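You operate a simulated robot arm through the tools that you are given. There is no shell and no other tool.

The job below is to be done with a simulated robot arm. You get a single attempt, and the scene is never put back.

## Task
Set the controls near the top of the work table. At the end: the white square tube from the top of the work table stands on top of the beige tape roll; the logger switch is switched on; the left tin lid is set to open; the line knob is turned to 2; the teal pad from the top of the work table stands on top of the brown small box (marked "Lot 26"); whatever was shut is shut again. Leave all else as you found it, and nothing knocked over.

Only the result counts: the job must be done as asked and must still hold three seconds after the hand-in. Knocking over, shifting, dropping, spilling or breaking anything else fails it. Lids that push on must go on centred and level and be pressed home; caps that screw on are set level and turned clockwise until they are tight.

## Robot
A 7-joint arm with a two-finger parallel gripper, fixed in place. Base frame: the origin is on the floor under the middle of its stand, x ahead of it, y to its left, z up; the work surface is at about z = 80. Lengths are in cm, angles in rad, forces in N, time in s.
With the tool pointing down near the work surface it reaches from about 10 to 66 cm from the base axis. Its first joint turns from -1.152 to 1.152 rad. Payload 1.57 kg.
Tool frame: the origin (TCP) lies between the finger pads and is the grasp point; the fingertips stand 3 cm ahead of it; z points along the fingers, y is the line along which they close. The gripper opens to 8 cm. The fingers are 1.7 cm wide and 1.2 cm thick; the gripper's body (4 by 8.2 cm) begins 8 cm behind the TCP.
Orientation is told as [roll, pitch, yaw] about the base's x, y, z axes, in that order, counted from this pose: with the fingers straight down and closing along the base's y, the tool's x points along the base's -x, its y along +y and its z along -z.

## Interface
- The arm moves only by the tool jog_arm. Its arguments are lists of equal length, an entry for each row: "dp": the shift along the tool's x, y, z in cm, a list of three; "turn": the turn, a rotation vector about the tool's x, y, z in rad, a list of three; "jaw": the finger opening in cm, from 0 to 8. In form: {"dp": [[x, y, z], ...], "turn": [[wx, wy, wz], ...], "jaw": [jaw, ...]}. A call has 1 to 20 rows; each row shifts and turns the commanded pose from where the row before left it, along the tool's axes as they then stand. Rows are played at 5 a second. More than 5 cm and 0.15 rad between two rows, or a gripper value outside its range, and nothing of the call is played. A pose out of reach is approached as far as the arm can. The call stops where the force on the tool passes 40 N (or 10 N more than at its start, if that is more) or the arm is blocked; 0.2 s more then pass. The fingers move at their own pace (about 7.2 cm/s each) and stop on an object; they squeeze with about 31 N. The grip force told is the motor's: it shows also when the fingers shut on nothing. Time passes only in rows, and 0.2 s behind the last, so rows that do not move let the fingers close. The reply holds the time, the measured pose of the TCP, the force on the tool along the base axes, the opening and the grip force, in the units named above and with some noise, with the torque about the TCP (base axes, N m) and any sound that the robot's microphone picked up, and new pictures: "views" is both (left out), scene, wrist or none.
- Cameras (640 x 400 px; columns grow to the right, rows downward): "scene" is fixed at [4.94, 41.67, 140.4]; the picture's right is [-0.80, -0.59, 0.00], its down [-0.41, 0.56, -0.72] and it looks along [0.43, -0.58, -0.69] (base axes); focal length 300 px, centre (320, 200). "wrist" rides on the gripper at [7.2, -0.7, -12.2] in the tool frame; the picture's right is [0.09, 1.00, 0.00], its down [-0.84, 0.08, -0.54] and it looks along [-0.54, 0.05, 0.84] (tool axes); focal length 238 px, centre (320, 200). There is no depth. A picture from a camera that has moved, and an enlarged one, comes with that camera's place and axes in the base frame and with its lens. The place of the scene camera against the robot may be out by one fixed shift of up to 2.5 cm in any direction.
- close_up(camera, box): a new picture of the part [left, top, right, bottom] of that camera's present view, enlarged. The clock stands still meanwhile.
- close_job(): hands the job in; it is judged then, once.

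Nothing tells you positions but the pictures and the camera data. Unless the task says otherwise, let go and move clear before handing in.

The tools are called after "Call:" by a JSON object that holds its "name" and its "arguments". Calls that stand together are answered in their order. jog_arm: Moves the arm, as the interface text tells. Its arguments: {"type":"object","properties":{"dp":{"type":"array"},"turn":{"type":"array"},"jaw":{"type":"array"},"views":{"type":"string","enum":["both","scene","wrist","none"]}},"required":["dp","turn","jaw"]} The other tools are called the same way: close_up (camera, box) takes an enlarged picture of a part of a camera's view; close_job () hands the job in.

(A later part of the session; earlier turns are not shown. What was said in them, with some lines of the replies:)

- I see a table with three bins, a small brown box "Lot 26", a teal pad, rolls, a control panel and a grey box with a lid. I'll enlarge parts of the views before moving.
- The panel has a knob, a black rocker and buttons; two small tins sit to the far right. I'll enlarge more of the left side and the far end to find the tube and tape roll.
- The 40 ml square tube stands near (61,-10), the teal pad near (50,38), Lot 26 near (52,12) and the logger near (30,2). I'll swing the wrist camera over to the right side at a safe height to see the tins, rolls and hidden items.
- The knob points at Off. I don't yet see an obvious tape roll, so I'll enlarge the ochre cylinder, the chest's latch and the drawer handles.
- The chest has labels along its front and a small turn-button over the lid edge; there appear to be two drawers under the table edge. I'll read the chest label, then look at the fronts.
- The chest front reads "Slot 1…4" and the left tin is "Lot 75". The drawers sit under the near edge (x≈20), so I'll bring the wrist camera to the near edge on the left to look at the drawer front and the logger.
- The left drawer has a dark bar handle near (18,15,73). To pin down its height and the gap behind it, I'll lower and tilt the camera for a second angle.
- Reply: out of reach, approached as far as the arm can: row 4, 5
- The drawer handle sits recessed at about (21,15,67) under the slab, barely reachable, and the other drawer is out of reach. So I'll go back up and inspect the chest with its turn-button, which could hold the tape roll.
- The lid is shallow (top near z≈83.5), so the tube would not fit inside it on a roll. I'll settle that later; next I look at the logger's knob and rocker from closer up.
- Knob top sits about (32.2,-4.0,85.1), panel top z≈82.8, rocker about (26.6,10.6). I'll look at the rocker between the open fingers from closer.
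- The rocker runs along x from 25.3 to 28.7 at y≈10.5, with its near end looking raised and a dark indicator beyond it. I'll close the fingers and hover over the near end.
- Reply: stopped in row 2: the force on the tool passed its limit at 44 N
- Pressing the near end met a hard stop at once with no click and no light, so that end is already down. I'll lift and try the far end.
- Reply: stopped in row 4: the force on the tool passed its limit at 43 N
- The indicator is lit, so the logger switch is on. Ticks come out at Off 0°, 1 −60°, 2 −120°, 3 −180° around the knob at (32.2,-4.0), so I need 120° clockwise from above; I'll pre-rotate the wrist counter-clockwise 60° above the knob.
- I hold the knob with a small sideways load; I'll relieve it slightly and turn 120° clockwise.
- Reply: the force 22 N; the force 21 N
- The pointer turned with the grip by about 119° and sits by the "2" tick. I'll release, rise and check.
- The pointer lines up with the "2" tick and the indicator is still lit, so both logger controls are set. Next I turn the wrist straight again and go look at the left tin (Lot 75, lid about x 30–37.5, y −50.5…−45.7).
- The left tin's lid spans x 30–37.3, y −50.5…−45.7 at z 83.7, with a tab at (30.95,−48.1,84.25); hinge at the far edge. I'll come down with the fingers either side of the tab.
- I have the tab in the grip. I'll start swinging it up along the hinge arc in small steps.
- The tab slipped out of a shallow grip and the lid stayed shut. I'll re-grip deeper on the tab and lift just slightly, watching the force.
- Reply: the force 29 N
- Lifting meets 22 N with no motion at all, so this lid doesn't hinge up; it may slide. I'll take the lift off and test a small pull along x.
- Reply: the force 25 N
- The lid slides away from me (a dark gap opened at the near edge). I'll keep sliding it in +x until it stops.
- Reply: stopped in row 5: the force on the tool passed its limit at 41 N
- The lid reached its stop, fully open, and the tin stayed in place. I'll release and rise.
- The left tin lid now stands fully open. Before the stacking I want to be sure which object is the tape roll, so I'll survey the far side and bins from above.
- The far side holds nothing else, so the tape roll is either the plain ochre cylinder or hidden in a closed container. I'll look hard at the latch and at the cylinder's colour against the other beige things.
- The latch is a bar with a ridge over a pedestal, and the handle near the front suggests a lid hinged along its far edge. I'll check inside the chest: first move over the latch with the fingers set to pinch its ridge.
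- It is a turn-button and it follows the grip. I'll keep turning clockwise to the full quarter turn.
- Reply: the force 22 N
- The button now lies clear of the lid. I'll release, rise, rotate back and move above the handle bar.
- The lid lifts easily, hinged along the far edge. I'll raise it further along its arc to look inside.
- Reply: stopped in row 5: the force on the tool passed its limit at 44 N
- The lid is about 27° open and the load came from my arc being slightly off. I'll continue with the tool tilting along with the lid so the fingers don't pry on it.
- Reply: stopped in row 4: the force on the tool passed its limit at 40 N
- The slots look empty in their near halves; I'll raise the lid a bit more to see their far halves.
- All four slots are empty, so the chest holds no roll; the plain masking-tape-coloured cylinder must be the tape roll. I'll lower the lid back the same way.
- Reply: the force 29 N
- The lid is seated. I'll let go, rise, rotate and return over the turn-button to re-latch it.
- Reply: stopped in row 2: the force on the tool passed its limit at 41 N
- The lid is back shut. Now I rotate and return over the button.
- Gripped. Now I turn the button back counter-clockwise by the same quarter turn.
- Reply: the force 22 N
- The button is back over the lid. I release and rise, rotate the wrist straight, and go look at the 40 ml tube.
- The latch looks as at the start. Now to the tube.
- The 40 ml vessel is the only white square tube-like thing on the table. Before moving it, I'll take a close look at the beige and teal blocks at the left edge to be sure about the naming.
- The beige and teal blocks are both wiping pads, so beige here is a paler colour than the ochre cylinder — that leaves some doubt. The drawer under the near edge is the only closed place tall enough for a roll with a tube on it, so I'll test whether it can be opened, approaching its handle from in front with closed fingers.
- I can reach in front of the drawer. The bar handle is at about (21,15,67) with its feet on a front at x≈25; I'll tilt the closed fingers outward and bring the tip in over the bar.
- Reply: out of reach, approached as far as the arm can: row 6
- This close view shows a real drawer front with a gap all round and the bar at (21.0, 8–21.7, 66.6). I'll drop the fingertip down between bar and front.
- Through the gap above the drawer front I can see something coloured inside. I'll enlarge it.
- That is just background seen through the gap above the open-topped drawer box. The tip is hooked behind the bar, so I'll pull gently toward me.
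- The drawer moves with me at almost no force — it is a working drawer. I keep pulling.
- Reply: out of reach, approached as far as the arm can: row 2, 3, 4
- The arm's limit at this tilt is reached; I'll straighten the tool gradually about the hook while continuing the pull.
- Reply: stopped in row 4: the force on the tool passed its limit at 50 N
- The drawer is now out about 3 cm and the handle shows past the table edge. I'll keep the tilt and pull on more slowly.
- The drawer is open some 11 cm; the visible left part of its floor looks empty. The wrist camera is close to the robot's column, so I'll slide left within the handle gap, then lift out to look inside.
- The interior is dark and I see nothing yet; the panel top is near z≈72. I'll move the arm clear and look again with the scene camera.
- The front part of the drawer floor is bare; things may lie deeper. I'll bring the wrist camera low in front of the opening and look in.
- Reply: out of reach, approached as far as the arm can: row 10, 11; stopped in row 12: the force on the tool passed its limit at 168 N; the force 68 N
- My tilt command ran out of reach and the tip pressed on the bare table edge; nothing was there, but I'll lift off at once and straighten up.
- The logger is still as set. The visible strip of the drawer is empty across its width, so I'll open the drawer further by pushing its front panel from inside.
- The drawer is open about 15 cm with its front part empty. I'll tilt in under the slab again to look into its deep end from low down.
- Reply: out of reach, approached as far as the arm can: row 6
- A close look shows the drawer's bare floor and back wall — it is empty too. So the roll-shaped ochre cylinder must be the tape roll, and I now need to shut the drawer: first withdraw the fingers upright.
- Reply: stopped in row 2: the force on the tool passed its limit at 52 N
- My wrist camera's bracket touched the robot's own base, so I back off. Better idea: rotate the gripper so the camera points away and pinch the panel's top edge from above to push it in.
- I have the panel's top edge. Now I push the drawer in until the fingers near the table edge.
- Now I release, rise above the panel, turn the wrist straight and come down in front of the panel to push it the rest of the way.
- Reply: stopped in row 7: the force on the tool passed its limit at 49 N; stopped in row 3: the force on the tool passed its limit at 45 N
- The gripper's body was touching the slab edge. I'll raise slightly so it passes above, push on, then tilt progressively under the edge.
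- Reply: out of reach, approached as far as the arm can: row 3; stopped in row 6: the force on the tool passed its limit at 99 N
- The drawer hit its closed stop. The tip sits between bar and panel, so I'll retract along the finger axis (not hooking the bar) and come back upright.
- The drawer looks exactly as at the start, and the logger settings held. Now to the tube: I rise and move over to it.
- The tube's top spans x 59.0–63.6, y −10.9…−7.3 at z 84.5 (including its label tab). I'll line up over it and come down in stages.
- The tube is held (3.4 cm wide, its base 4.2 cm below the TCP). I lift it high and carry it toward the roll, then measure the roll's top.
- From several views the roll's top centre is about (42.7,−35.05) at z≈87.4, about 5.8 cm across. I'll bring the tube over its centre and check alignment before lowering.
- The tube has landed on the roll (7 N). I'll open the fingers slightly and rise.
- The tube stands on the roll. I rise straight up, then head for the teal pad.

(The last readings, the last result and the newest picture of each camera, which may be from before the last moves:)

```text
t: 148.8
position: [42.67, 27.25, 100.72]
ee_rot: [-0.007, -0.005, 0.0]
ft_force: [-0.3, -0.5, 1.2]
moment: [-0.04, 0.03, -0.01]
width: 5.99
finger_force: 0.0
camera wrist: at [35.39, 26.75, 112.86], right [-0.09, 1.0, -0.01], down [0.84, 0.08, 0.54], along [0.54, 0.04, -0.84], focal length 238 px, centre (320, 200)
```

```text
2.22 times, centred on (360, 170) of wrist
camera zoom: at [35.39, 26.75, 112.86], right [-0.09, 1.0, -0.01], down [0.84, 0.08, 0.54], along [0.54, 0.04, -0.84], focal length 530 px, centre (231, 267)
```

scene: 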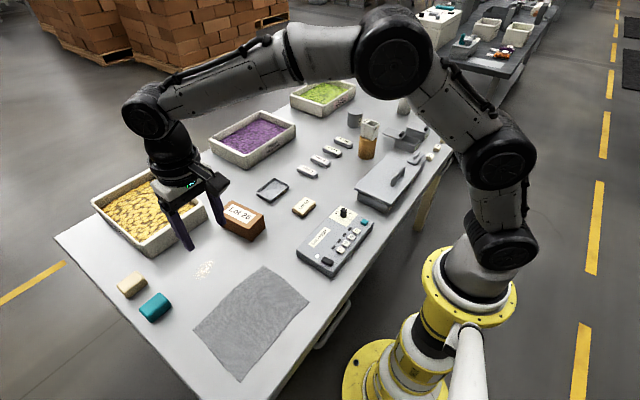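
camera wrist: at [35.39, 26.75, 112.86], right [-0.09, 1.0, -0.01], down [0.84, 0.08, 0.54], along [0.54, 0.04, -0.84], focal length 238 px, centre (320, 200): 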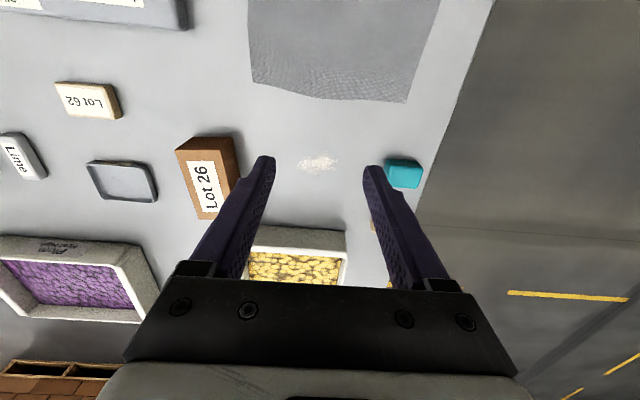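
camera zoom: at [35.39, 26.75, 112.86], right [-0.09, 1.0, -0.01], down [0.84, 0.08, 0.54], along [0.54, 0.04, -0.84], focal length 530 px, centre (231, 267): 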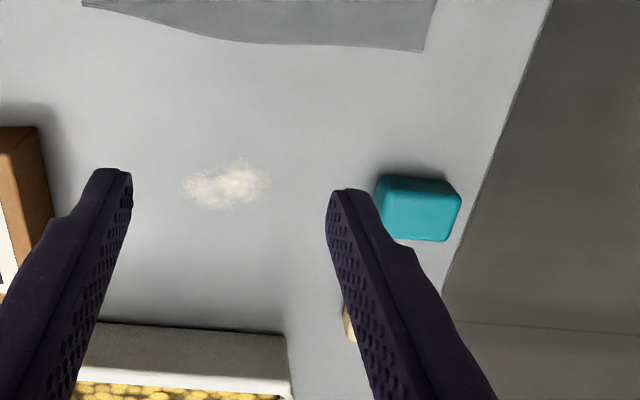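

The tube stands steady on the roll. Now the teal pad near (49.7,39.5): I'll move nearer to measure it.

Call:
{"name": "jog_arm", "arguments": {"dp": [[-0.5, 4, 1], [-0.5, 4, 1], [-0.5, 4, 1]], "turn": [[0, 0, 0], [0, 0, 0], [0, 0, 0]], "jaw": [7.5, 7.5, 7.5], "views": "wrist"}}

Call:
{"name": "close_up", "arguments": {"camera": "wrist", "box": [230, 100, 410, 240]}}

```text
t: 149.7
position: [44.42, 39.56, 97.67]
ee_rot: [-0.005, -0.004, 0.0]
ft_force: [0.7, 0.4, -0.5]
moment: [-0.02, -0.01, -0.03]
width: 7.49
finger_force: 0.0
camera wrist: at [37.11, 38.86, 109.66], right [-0.09, 1.0, -0.01], down [0.83, 0.08, 0.54], along [0.54, 0.04, -0.84], focal length 238 px, centre (320, 200)
```

wrist: 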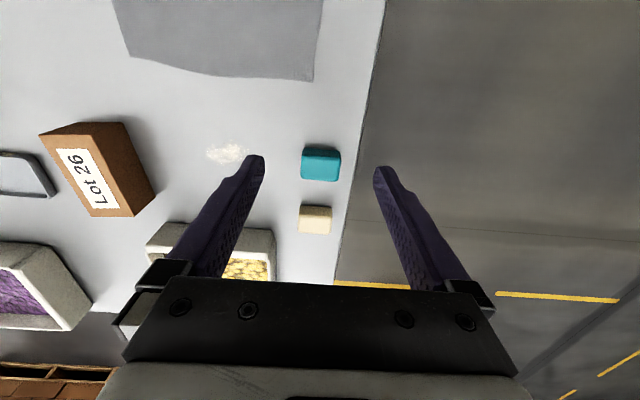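

```text
2.86 times, centred on (320, 170) of wrist
camera zoom: at [37.11, 38.86, 109.66], right [-0.09, 1.0, -0.01], down [0.83, 0.08, 0.54], along [0.54, 0.04, -0.84], focal length 681 px, centre (320, 286)
```

zoom: 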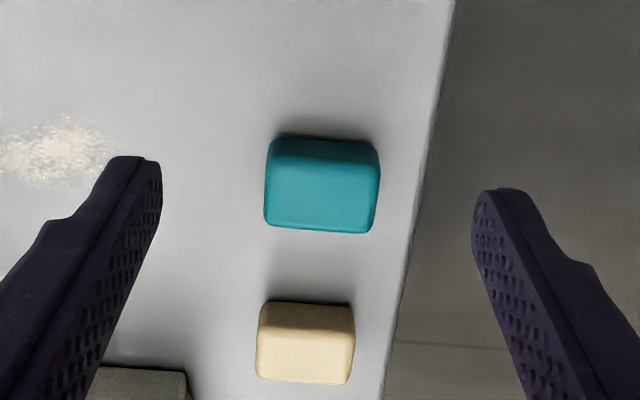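

Call:
{"name": "close_up", "arguments": {"camera": "wrist", "box": [20, 100, 180, 230]}}

Call:
{"name": "close_up", "arguments": {"camera": "scene", "box": [205, 185, 285, 250]}}

```text
3.08 times, centred on (100, 165) of wrist
camera zoom: at [37.11, 38.86, 109.66], right [-0.09, 1.0, -0.01], down [0.83, 0.08, 0.54], along [0.54, 0.04, -0.84], focal length 733 px, centre (997, 308)
```

zoom: 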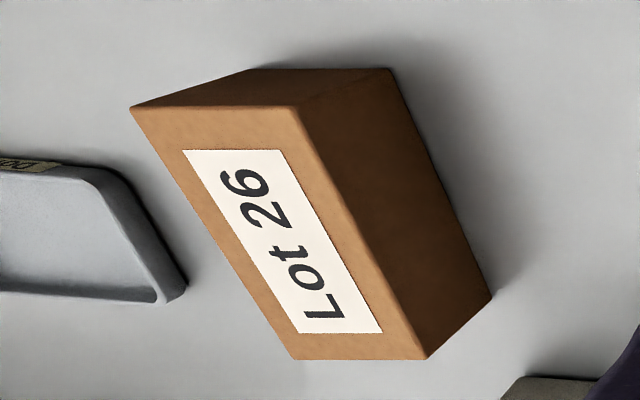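

```text
6.15 times, centred on (245, 218) of scene
camera zoom: at [4.94, 41.67, 140.4], right [-0.8, -0.59, 0.0], down [-0.41, 0.56, -0.72], along [0.43, -0.58, -0.69], focal length 1849 px, centre (782, 92)
```

zoom: 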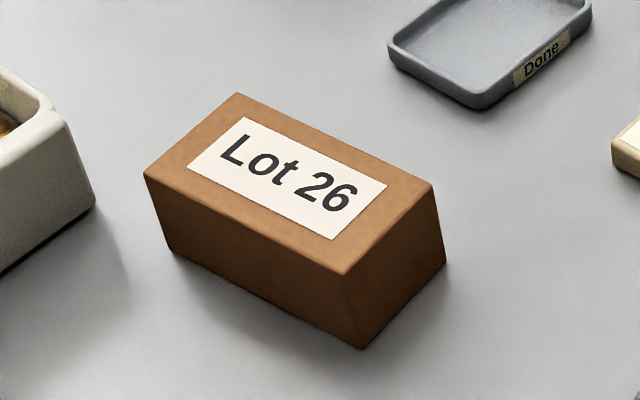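

The teal pad spans x 48.4–51.8, y 37.4–42.4, top z≈82.2; the Lot 26 box top is 10.6×5.7 cm centred at (52.75,12.85), z≈85, turned about 0.09 rad. I'll descend on the pad with fingers along y.

Call:
{"name": "jog_arm", "arguments": {"dp": [[-2.8, 0.15, 0], [-2.83, 0.15, 0], [0, 0, 4.5], [0, 0, 4.2]], "turn": [[0, 0, 0], [0, 0, 0], [0, 0, 0], [0, 0, 0]], "jaw": [7, 7, 7, 7]}}

Call:
{"name": "close_up", "arguments": {"camera": "wrist", "box": [220, 80, 420, 220]}}

Call:
{"name": "close_up", "arguments": {"camera": "scene", "box": [105, 250, 195, 330]}}

```text
t: 150.7
position: [49.89, 39.6, 88.77]
ee_rot: [-0.006, -0.003, 0.001]
ft_force: [0.1, 0.0, -0.7]
moment: [-0.01, -0.01, 0.06]
width: 6.99
finger_force: 0.0
camera wrist: at [42.75, 38.98, 100.9], right [-0.09, 1.0, -0.01], down [0.83, 0.08, 0.54], along [0.54, 0.04, -0.84], focal length 238 px, centre (320, 200)
```

scene: 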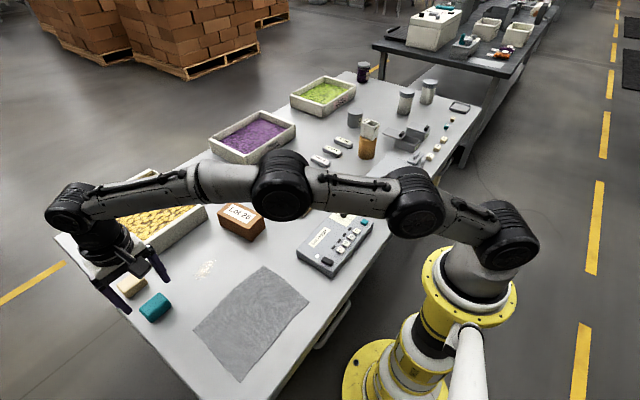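
wrist: 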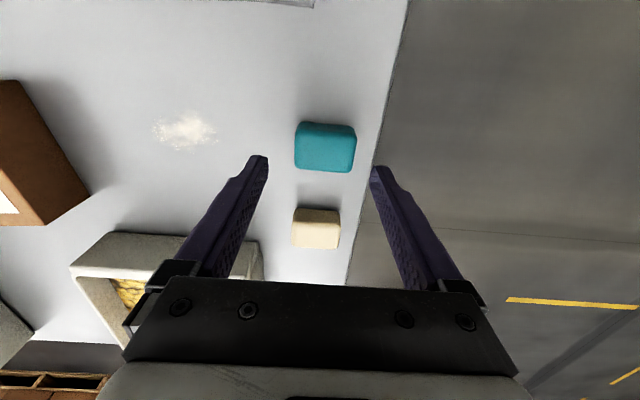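

```text
2.86 times, centred on (320, 150) of wrist
camera zoom: at [42.75, 38.98, 100.9], right [-0.09, 1.0, -0.01], down [0.83, 0.08, 0.54], along [0.54, 0.04, -0.84], focal length 681 px, centre (320, 343)
```

zoom: 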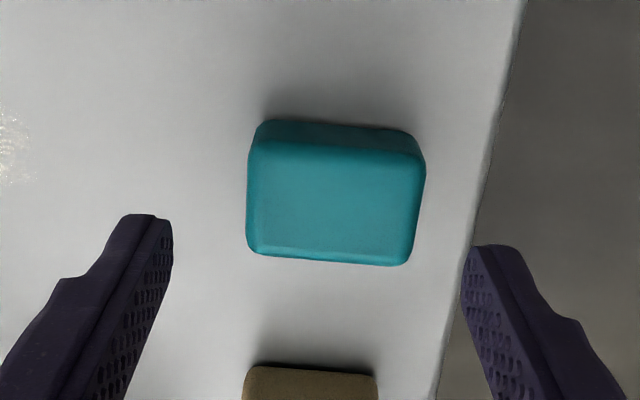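

```text
5.00 times, centred on (150, 290) of scene
camera zoom: at [4.94, 41.67, 140.4], right [-0.8, -0.59, 0.0], down [-0.41, 0.56, -0.72], along [0.43, -0.58, -0.69], focal length 1502 px, centre (1170, -250)
```

zoom: 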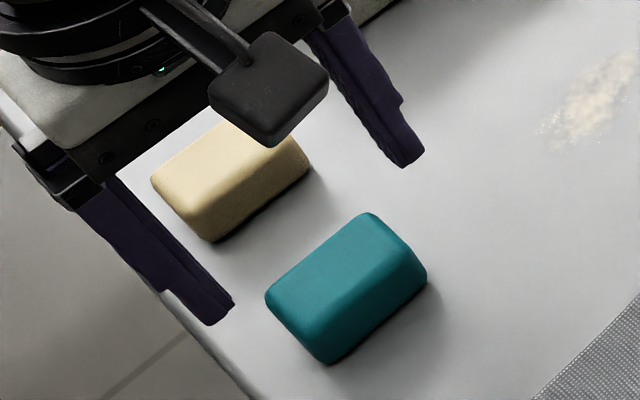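

Call:
{"name": "jog_arm", "arguments": {"dp": [[-0.12, 0.33, 2.5], [0, 0, 1.8], [0, 0, 1.0], [0, 0, 0], [0, 0, 0], [0, 0, 0]], "turn": [[0, 0, 0], [0, 0, 0], [0, 0, 0], [0, 0, 0], [0, 0, 0], [0, 0, 0]], "jaw": [7, 7, 7, 3.8, 3.8, 3.8]}}

Call:
{"name": "close_up", "arguments": {"camera": "scene", "box": [105, 250, 195, 330]}}

```text
t: 152.1
position: [50.12, 40.09, 83.61]
ee_rot: [-0.008, -0.005, -0.001]
ft_force: [-0.2, -0.2, 0.3]
moment: [0.0, -0.01, 0.03]
width: 4.85
finger_force: 31.2
camera wrist: at [42.91, 39.4, 95.75], right [-0.09, 1.0, -0.01], down [0.84, 0.08, 0.54], along [0.54, 0.04, -0.84], focal length 238 px, centre (320, 200)
```

scene: 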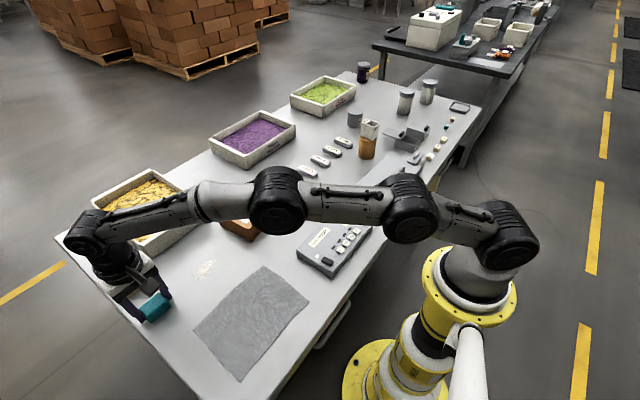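
wrist: 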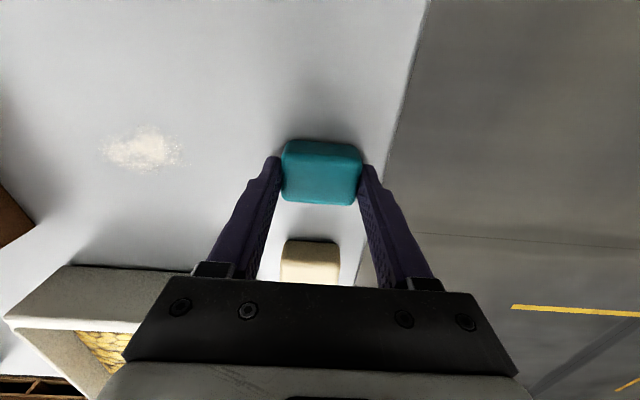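

```text
5.00 times, centred on (150, 290) of scene
camera zoom: at [4.94, 41.67, 140.4], right [-0.8, -0.59, 0.0], down [-0.41, 0.56, -0.72], along [0.43, -0.58, -0.69], focal length 1502 px, centre (1170, -250)
```

zoom: 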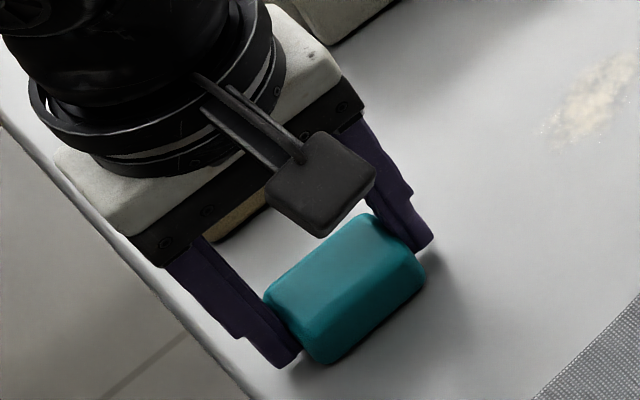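

Pad gripped. I lift it and carry it over to the Lot 26 box, turning slightly to match the box.

Call:
{"name": "jog_arm", "arguments": {"dp": [[0, 0, -1], [0, 0, -3], [0, 0, -4], [0, 0, -4], [-0.44, -4.54, 0], [-0.44, -4.54, 0], [-0.44, -4.54, 0], [-0.44, -4.54, 0], [-0.44, -4.54, 0], [-0.44, -4.54, 0], [0, 0, 0]], "turn": [[0, 0, 0], [0, 0, 0], [0, 0, 0], [0, 0, 0], [0, 0, 0], [0, 0, 0], [0, 0, 0], [0, 0, 0], [0, 0, 0], [0, 0, 0], [0, 0, -0.093]], "jaw": [3.8, 3.8, 3.8, 3.8, 3.8, 3.8, 3.8, 3.8, 3.8, 3.8, 3.8]}}

Call:
{"name": "close_up", "arguments": {"camera": "wrist", "box": [220, 60, 420, 220]}}

Call:
{"name": "close_up", "arguments": {"camera": "scene", "box": [195, 160, 295, 250]}}

```text
t: 154.4
position: [52.85, 12.68, 95.69]
ee_rot: [-0.007, 0.0, 0.095]
ft_force: [-0.3, -0.1, -0.5]
moment: [0.03, 0.04, 0.01]
width: 4.85
finger_force: 31.1
camera wrist: at [45.69, 11.4, 107.85], right [-0.19, 0.98, -0.01], down [0.82, 0.16, 0.54], along [0.54, 0.09, -0.84], focal length 238 px, centre (320, 200)
```

scene: 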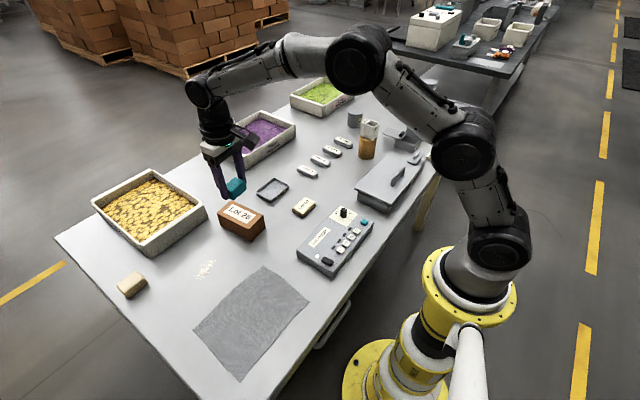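
wrist: 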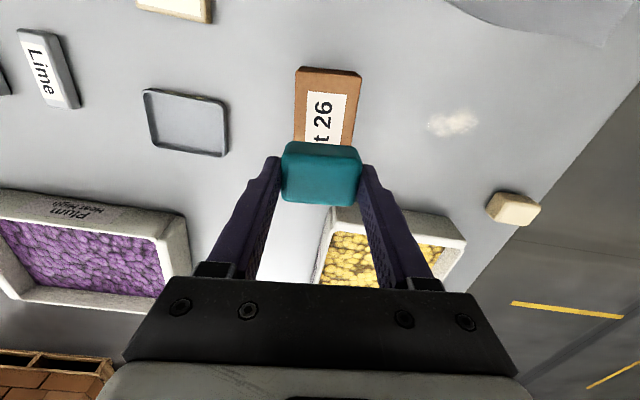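

```text
2.50 times, centred on (320, 140) of wrist
camera zoom: at [45.69, 11.4, 107.85], right [-0.19, 0.98, -0.01], down [0.82, 0.16, 0.54], along [0.54, 0.09, -0.84], focal length 596 px, centre (320, 350)
```

zoom: 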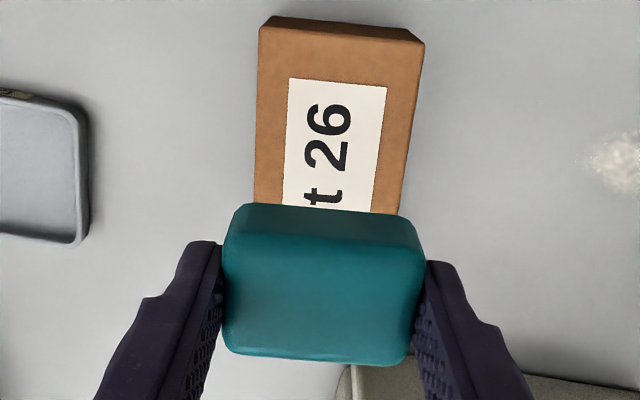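

```text
4.44 times, centred on (245, 205) of scene
camera zoom: at [4.94, 41.67, 140.4], right [-0.8, -0.59, 0.0], down [-0.41, 0.56, -0.72], along [0.43, -0.58, -0.69], focal length 1335 px, centre (653, 178)
```

zoom: 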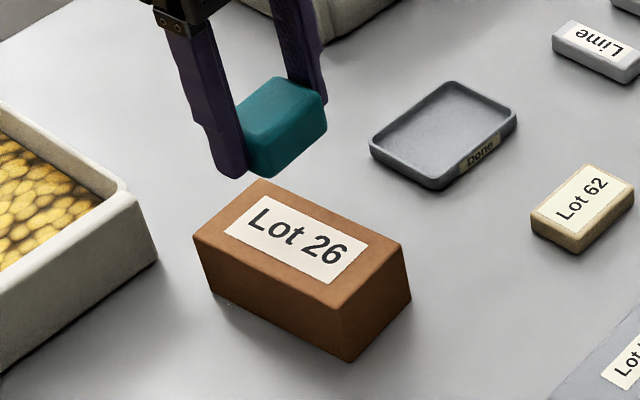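

Call:
{"name": "jog_arm", "arguments": {"dp": [[0, 0.25, 2.5], [0, 0, 2.5], [0, 0, 1.3], [0, 0, 0.2]], "turn": [[0, 0, 0], [0, 0, 0], [0, 0, 0], [0, 0, 0]], "jaw": [3.8, 3.8, 3.8, 3.8]}}

Call:
{"name": "close_up", "arguments": {"camera": "scene", "box": [205, 165, 285, 245]}}

Call:
{"name": "close_up", "arguments": {"camera": "wrist", "box": [240, 40, 400, 220]}}

```text
t: 155.4
position: [52.79, 13.04, 89.36]
ee_rot: [-0.009, -0.002, 0.092]
ft_force: [-0.5, 0.1, -0.3]
moment: [-0.01, -0.01, -0.03]
width: 4.86
finger_force: 31.3
camera wrist: at [45.57, 11.7, 101.44], right [-0.18, 0.98, -0.01], down [0.82, 0.16, 0.54], along [0.53, 0.09, -0.84], focal length 238 px, centre (320, 200)
```

scene: 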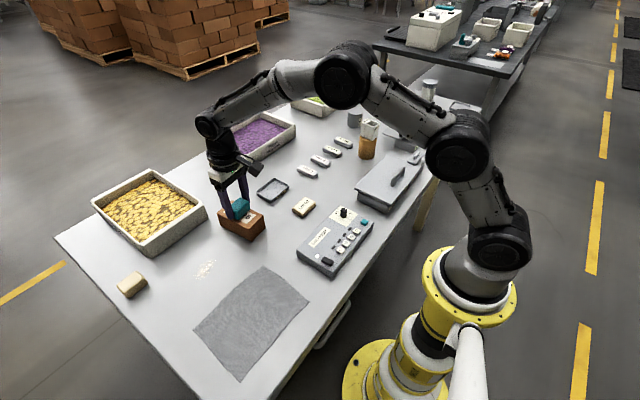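
wrist: 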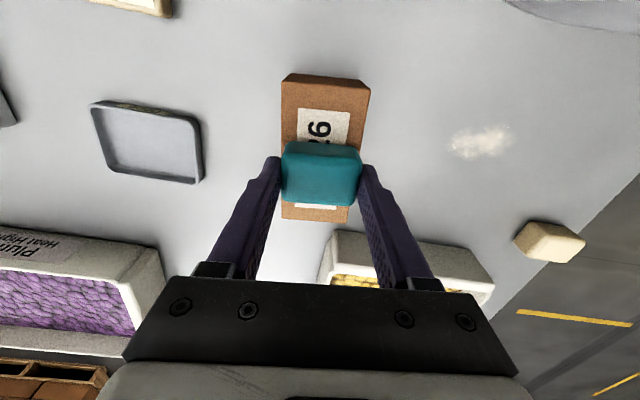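

```text
5.00 times, centred on (245, 205) of scene
camera zoom: at [4.94, 41.67, 140.4], right [-0.8, -0.59, 0.0], down [-0.41, 0.56, -0.72], along [0.43, -0.58, -0.69], focal length 1502 px, centre (695, 175)
```

zoom: 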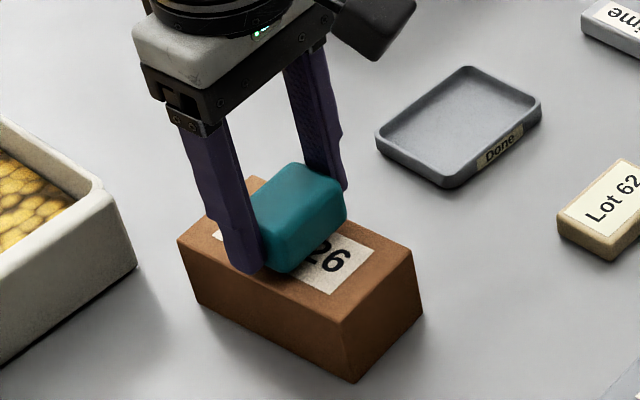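

```text
2.22 times, centred on (320, 130) of wrist
camera zoom: at [45.57, 11.7, 101.44], right [-0.18, 0.98, -0.01], down [0.82, 0.16, 0.54], along [0.53, 0.09, -0.84], focal length 530 px, centre (320, 356)
```

zoom: 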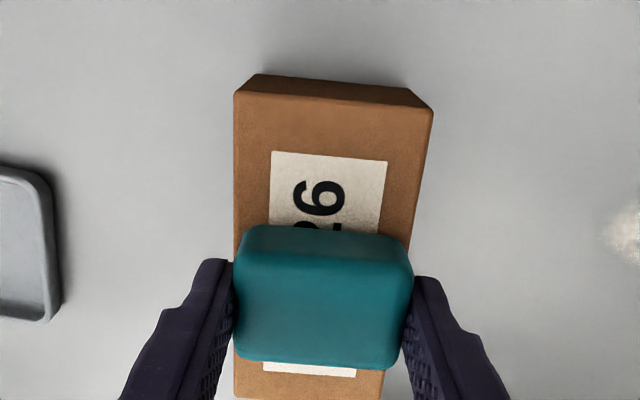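

Call:
{"name": "jog_arm", "arguments": {"dp": [[0, 0, 0.2], [0, 0, 0.15], [0, 0, 0.15]], "turn": [[0, 0, 0], [0, 0, 0], [0, 0, 0]], "jaw": [3.8, 3.8, 3.8], "views": "none"}}

```text
t: 156.2
position: [52.82, 12.91, 88.81]
ee_rot: [-0.007, -0.002, 0.096]
ft_force: [0.3, 0.3, -0.5]
moment: [0.01, 0.03, -0.01]
width: 4.87
finger_force: 30.8
```

Call:
{"name": "jog_arm", "arguments": {"dp": [[0, 0, 0.12], [0, 0, 0.12]], "turn": [[0, 0, 0], [0, 0, 0]], "jaw": [3.8, 3.8], "views": "none"}}

```text
t: 156.8
position: [52.8, 13.11, 88.67]
ee_rot: [-0.006, -0.001, 0.093]
ft_force: [-0.5, -0.4, 1.7]
moment: [-0.01, 0.04, 0.04]
width: 4.86
finger_force: 30.8
```

Call:
{"name": "jog_arm", "arguments": {"dp": [[0, 0, 0.1], [0, 0, 0.05]], "turn": [[0, 0, 0], [0, 0, 0]], "jaw": [3.8, 3.8], "views": "scene"}}

Call:
{"name": "close_up", "arguments": {"camera": "scene", "box": [205, 165, 285, 245]}}

```text
t: 157.4
position: [52.81, 13.02, 88.65]
ee_rot: [-0.005, -0.005, 0.093]
ft_force: [-1.7, -1.1, 6.2]
moment: [0.13, 0.11, 0.04]
width: 4.89
finger_force: 30.6
```

scene: 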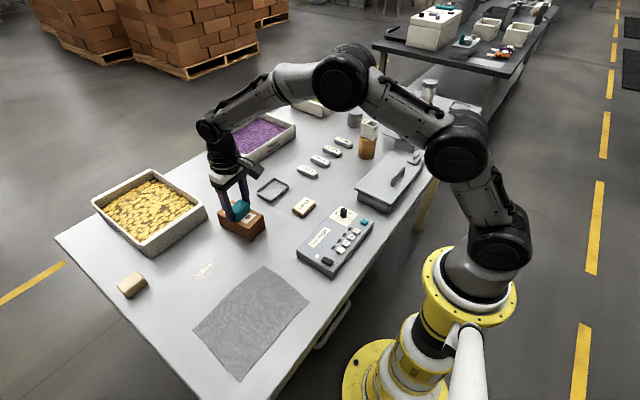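

```text
5.00 times, centred on (245, 205) of scene
camera zoom: at [4.93, 41.67, 140.4], right [-0.8, -0.59, 0.0], down [-0.41, 0.56, -0.72], along [0.43, -0.58, -0.69], focal length 1502 px, centre (695, 175)
```

zoom: 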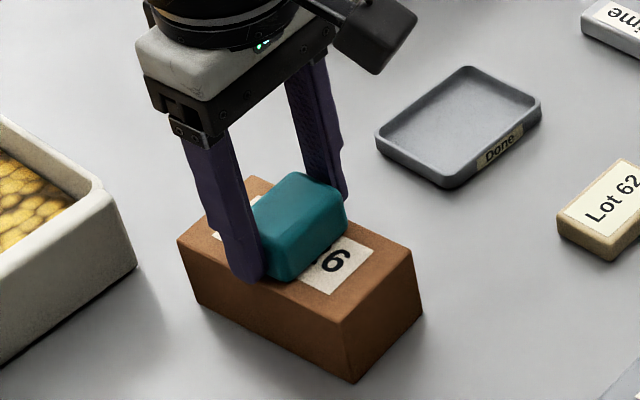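

Contact at 6 N. I release the pad gently and rise.

Call:
{"name": "jog_arm", "arguments": {"dp": [[0, 0, -0.05], [0, 0, 0], [0, 0, 0], [0, 0, 0], [0, 0, -2], [0, 0, -4], [0, 0, -4]], "turn": [[0, 0, 0], [0, 0, 0], [0, 0, 0], [0, 0, 0], [0, 0, 0], [0, 0, 0], [0, 0, 0]], "jaw": [4.8, 5.4, 6.2, 6.6, 6.6, 6.6, 6.6]}}

Call:
{"name": "close_up", "arguments": {"camera": "scene", "box": [205, 165, 285, 245]}}

Call:
{"name": "close_up", "arguments": {"camera": "wrist", "box": [230, 60, 410, 220]}}

```text
t: 159.1
position: [52.78, 13.01, 98.62]
ee_rot: [-0.008, -0.002, 0.093]
ft_force: [-0.4, 0.4, -0.1]
moment: [-0.03, 0.01, -0.02]
width: 6.62
finger_force: 0.1
camera wrist: at [45.66, 11.7, 110.72], right [-0.18, 0.98, -0.01], down [0.82, 0.16, 0.54], along [0.53, 0.09, -0.84], focal length 238 px, centre (320, 200)
```

scene: 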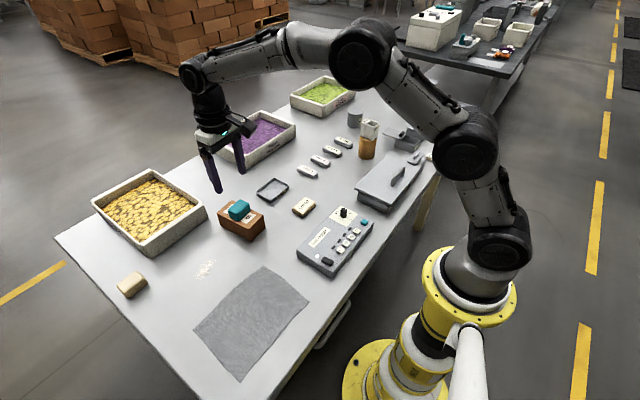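
wrist: 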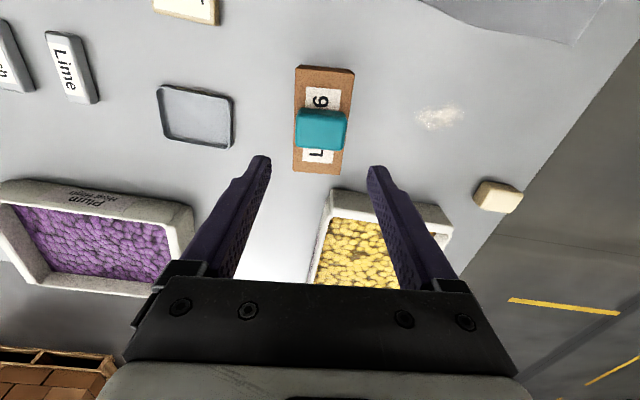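

```text
5.00 times, centred on (245, 205) of scene
camera zoom: at [4.94, 41.67, 140.4], right [-0.8, -0.59, 0.0], down [-0.41, 0.56, -0.72], along [0.43, -0.58, -0.69], focal length 1502 px, centre (695, 175)
```

zoom: 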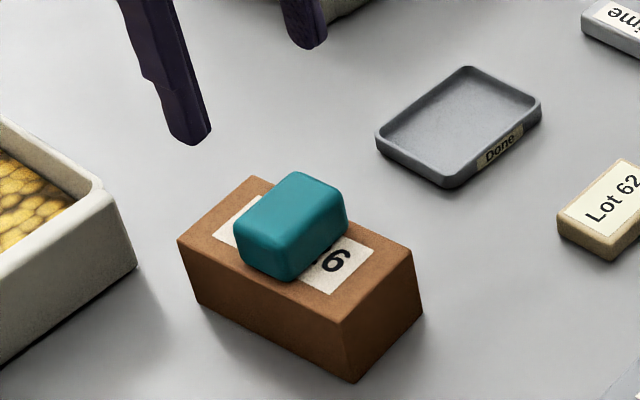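

```text
2.50 times, centred on (320, 140) of wrist
camera zoom: at [45.66, 11.7, 110.72], right [-0.18, 0.98, -0.01], down [0.82, 0.16, 0.54], along [0.53, 0.09, -0.84], focal length 596 px, centre (320, 350)
```

zoom: 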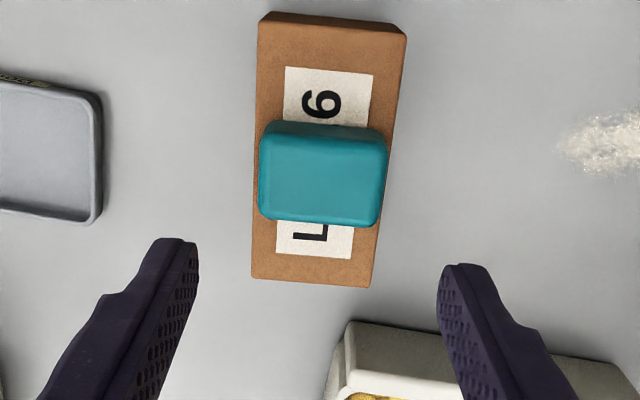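

The teal pad sits squarely on the Lot 26 box. I'll move the arm clear near its start pose and check everything once more.

Call:
{"name": "jog_arm", "arguments": {"dp": [[0, 0, -4.7], [0, 0, -4.7], [0, 0, -4.5], [1.6, -3.8, 0], [1.6, -3.8, 0], [1.6, -3.8, 0], [1.6, -3.8, 0], [0, 0, 0], [0, 0, 0]], "turn": [[0, 0, 0.093], [0, 0, 0], [0, 0, 0], [0, 0, 0], [0, 0, 0], [0, 0, 0], [0, 0, 0], [0, 0, 0], [0, 0, 0]], "jaw": [8, 8, 8, 8, 8, 8, 8, 8, 8]}}

Call:
{"name": "close_up", "arguments": {"camera": "scene", "box": [280, 190, 400, 280]}}

Call:
{"name": "close_up", "arguments": {"camera": "scene", "box": [340, 90, 480, 220]}}

Call:
{"name": "close_up", "arguments": {"camera": "scene", "box": [90, 130, 320, 330]}}

Call:
{"name": "close_up", "arguments": {"camera": "scene", "box": [280, 280, 400, 360]}}

```text
t: 161.1
position: [46.29, -2.0, 112.67]
ee_rot: [-0.007, -0.004, -0.001]
ft_force: [-0.2, -1.5, 0.6]
moment: [-0.03, -0.02, 0.01]
width: 7.98
finger_force: 0.1
camera wrist: at [39.07, -2.77, 124.78], right [-0.09, 1.0, -0.01], down [0.84, 0.08, 0.54], along [0.54, 0.04, -0.84], focal length 238 px, centre (320, 200)
```

scene: 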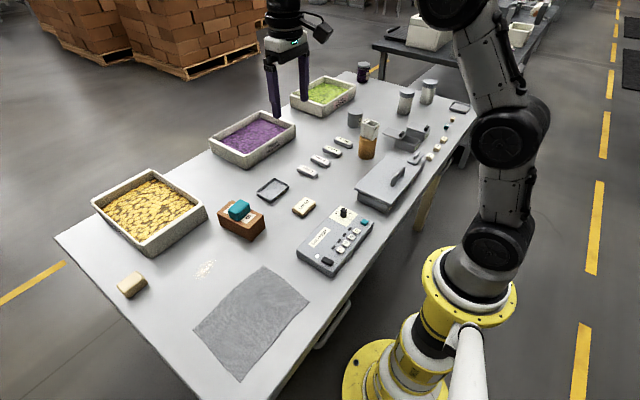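
wrist: 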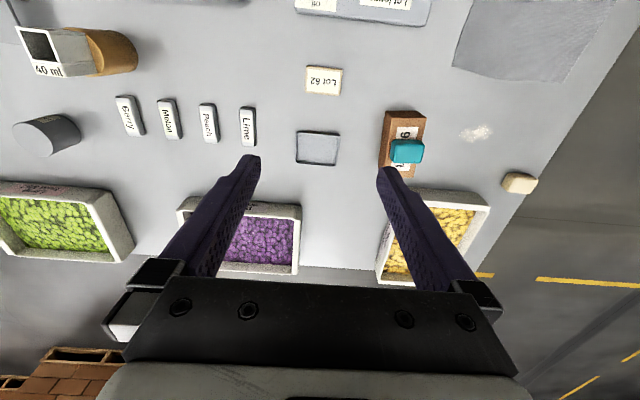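

```text
4.44 times, centred on (340, 235) of scene
camera zoom: at [4.94, 41.67, 140.4], right [-0.8, -0.59, 0.0], down [-0.41, 0.56, -0.72], along [0.43, -0.58, -0.69], focal length 1335 px, centre (231, 44)
```

zoom: 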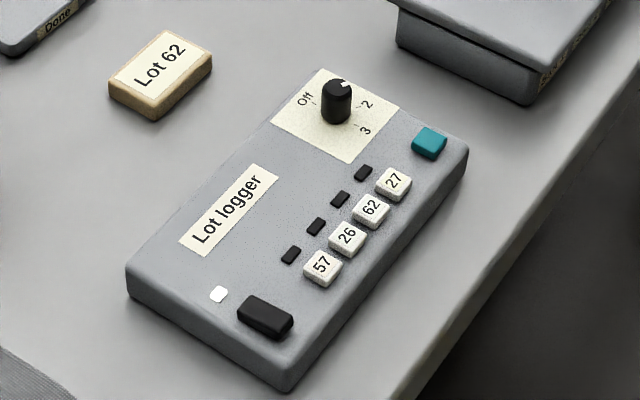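

```text
3.08 times, centred on (410, 155) of scene
camera zoom: at [4.94, 41.67, 140.4], right [-0.8, -0.59, 0.0], down [-0.41, 0.56, -0.72], along [0.43, -0.58, -0.69], focal length 924 px, centre (43, 338)
```

zoom: 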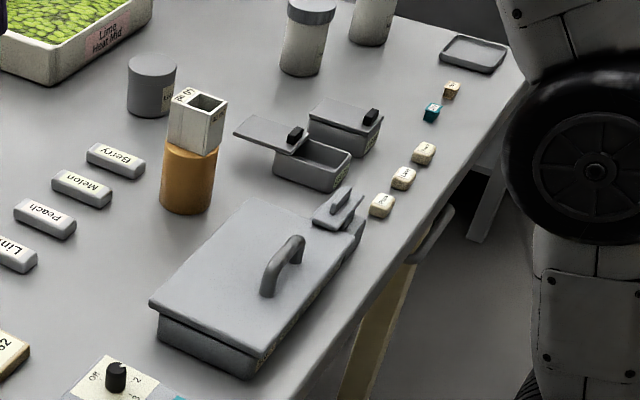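

```text
2.00 times, centred on (205, 230) of scene
camera zoom: at [4.94, 41.67, 140.4], right [-0.8, -0.59, 0.0], down [-0.41, 0.56, -0.72], along [0.43, -0.58, -0.69], focal length 601 px, centre (550, 140)
```

zoom: 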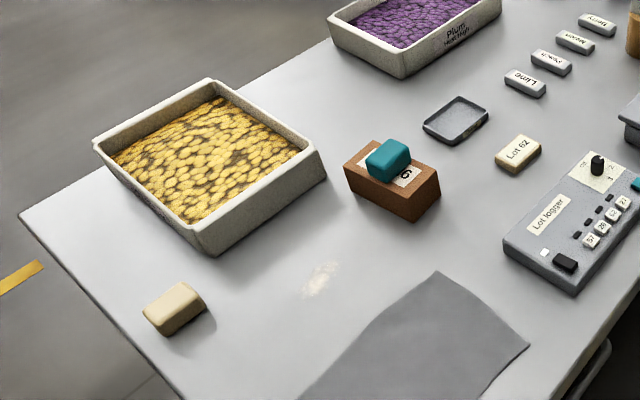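

```text
5.00 times, centred on (340, 320) of scene
camera zoom: at [4.94, 41.67, 140.4], right [-0.8, -0.59, 0.0], down [-0.41, 0.56, -0.72], along [0.43, -0.58, -0.69], focal length 1502 px, centre (220, -400)
```

zoom: 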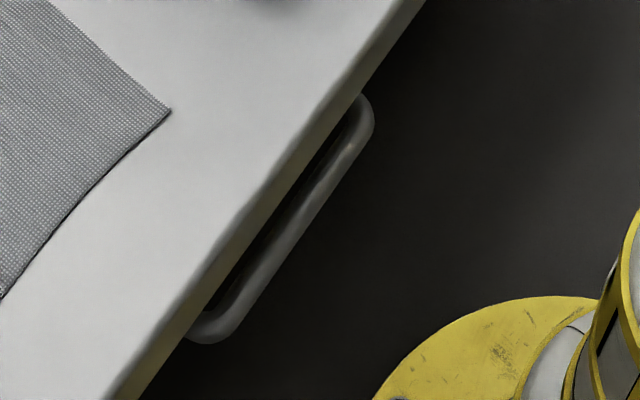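

Everything checks out. The logger light is on and the knob points to 2. The left tin (Lot 75) is slid open. The chest is latched and the drawer is shut as at the start. The tube stands on the ochre roll and the teal pad on the Lot 26 box, and nothing else looks moved. I'm handing in the job.

Call:
{"name": "close_job", "arguments": {}}

```text
The job is handed in.
```

I handed the job in with every item set as asked. The one uncertain point is which object counts as the beige tape roll.

- **White square tube:** I took this to be the 40 ml tube, the only white square tube on the table top. It stands on the plain ochre cylinder.
- **Tape roll:** The ochre cylinder is the only roll-shaped object I found, but it is darker than the beige pad. I opened the chest and the left drawer to look for another roll and saw none, though the back of the drawer was too dark to be sure. I did not look in the right tin, the jars or the right drawer, which is out of reach.
- **Logger switch:** It is on, and its indicator is lit.
- **Left tin lid (Lot 75):** It is slid fully open to its stop.
- **Line knob:** It is turned to 2, with the pointer lined up with the tick.
- **Teal pad:** It sits on top of the brown box marked "Lot 26".
- **Shut again:** The chest lid is closed and its button turned back, and the drawer is pushed in to its stop. Both look as they did at the start.

While I was working at the drawer, the closed fingers pressed hard once on bare table near the front edge (about 168 N). The wrist camera also seemed to brush the robot's own base. Nothing on the table looked moved afterwards.
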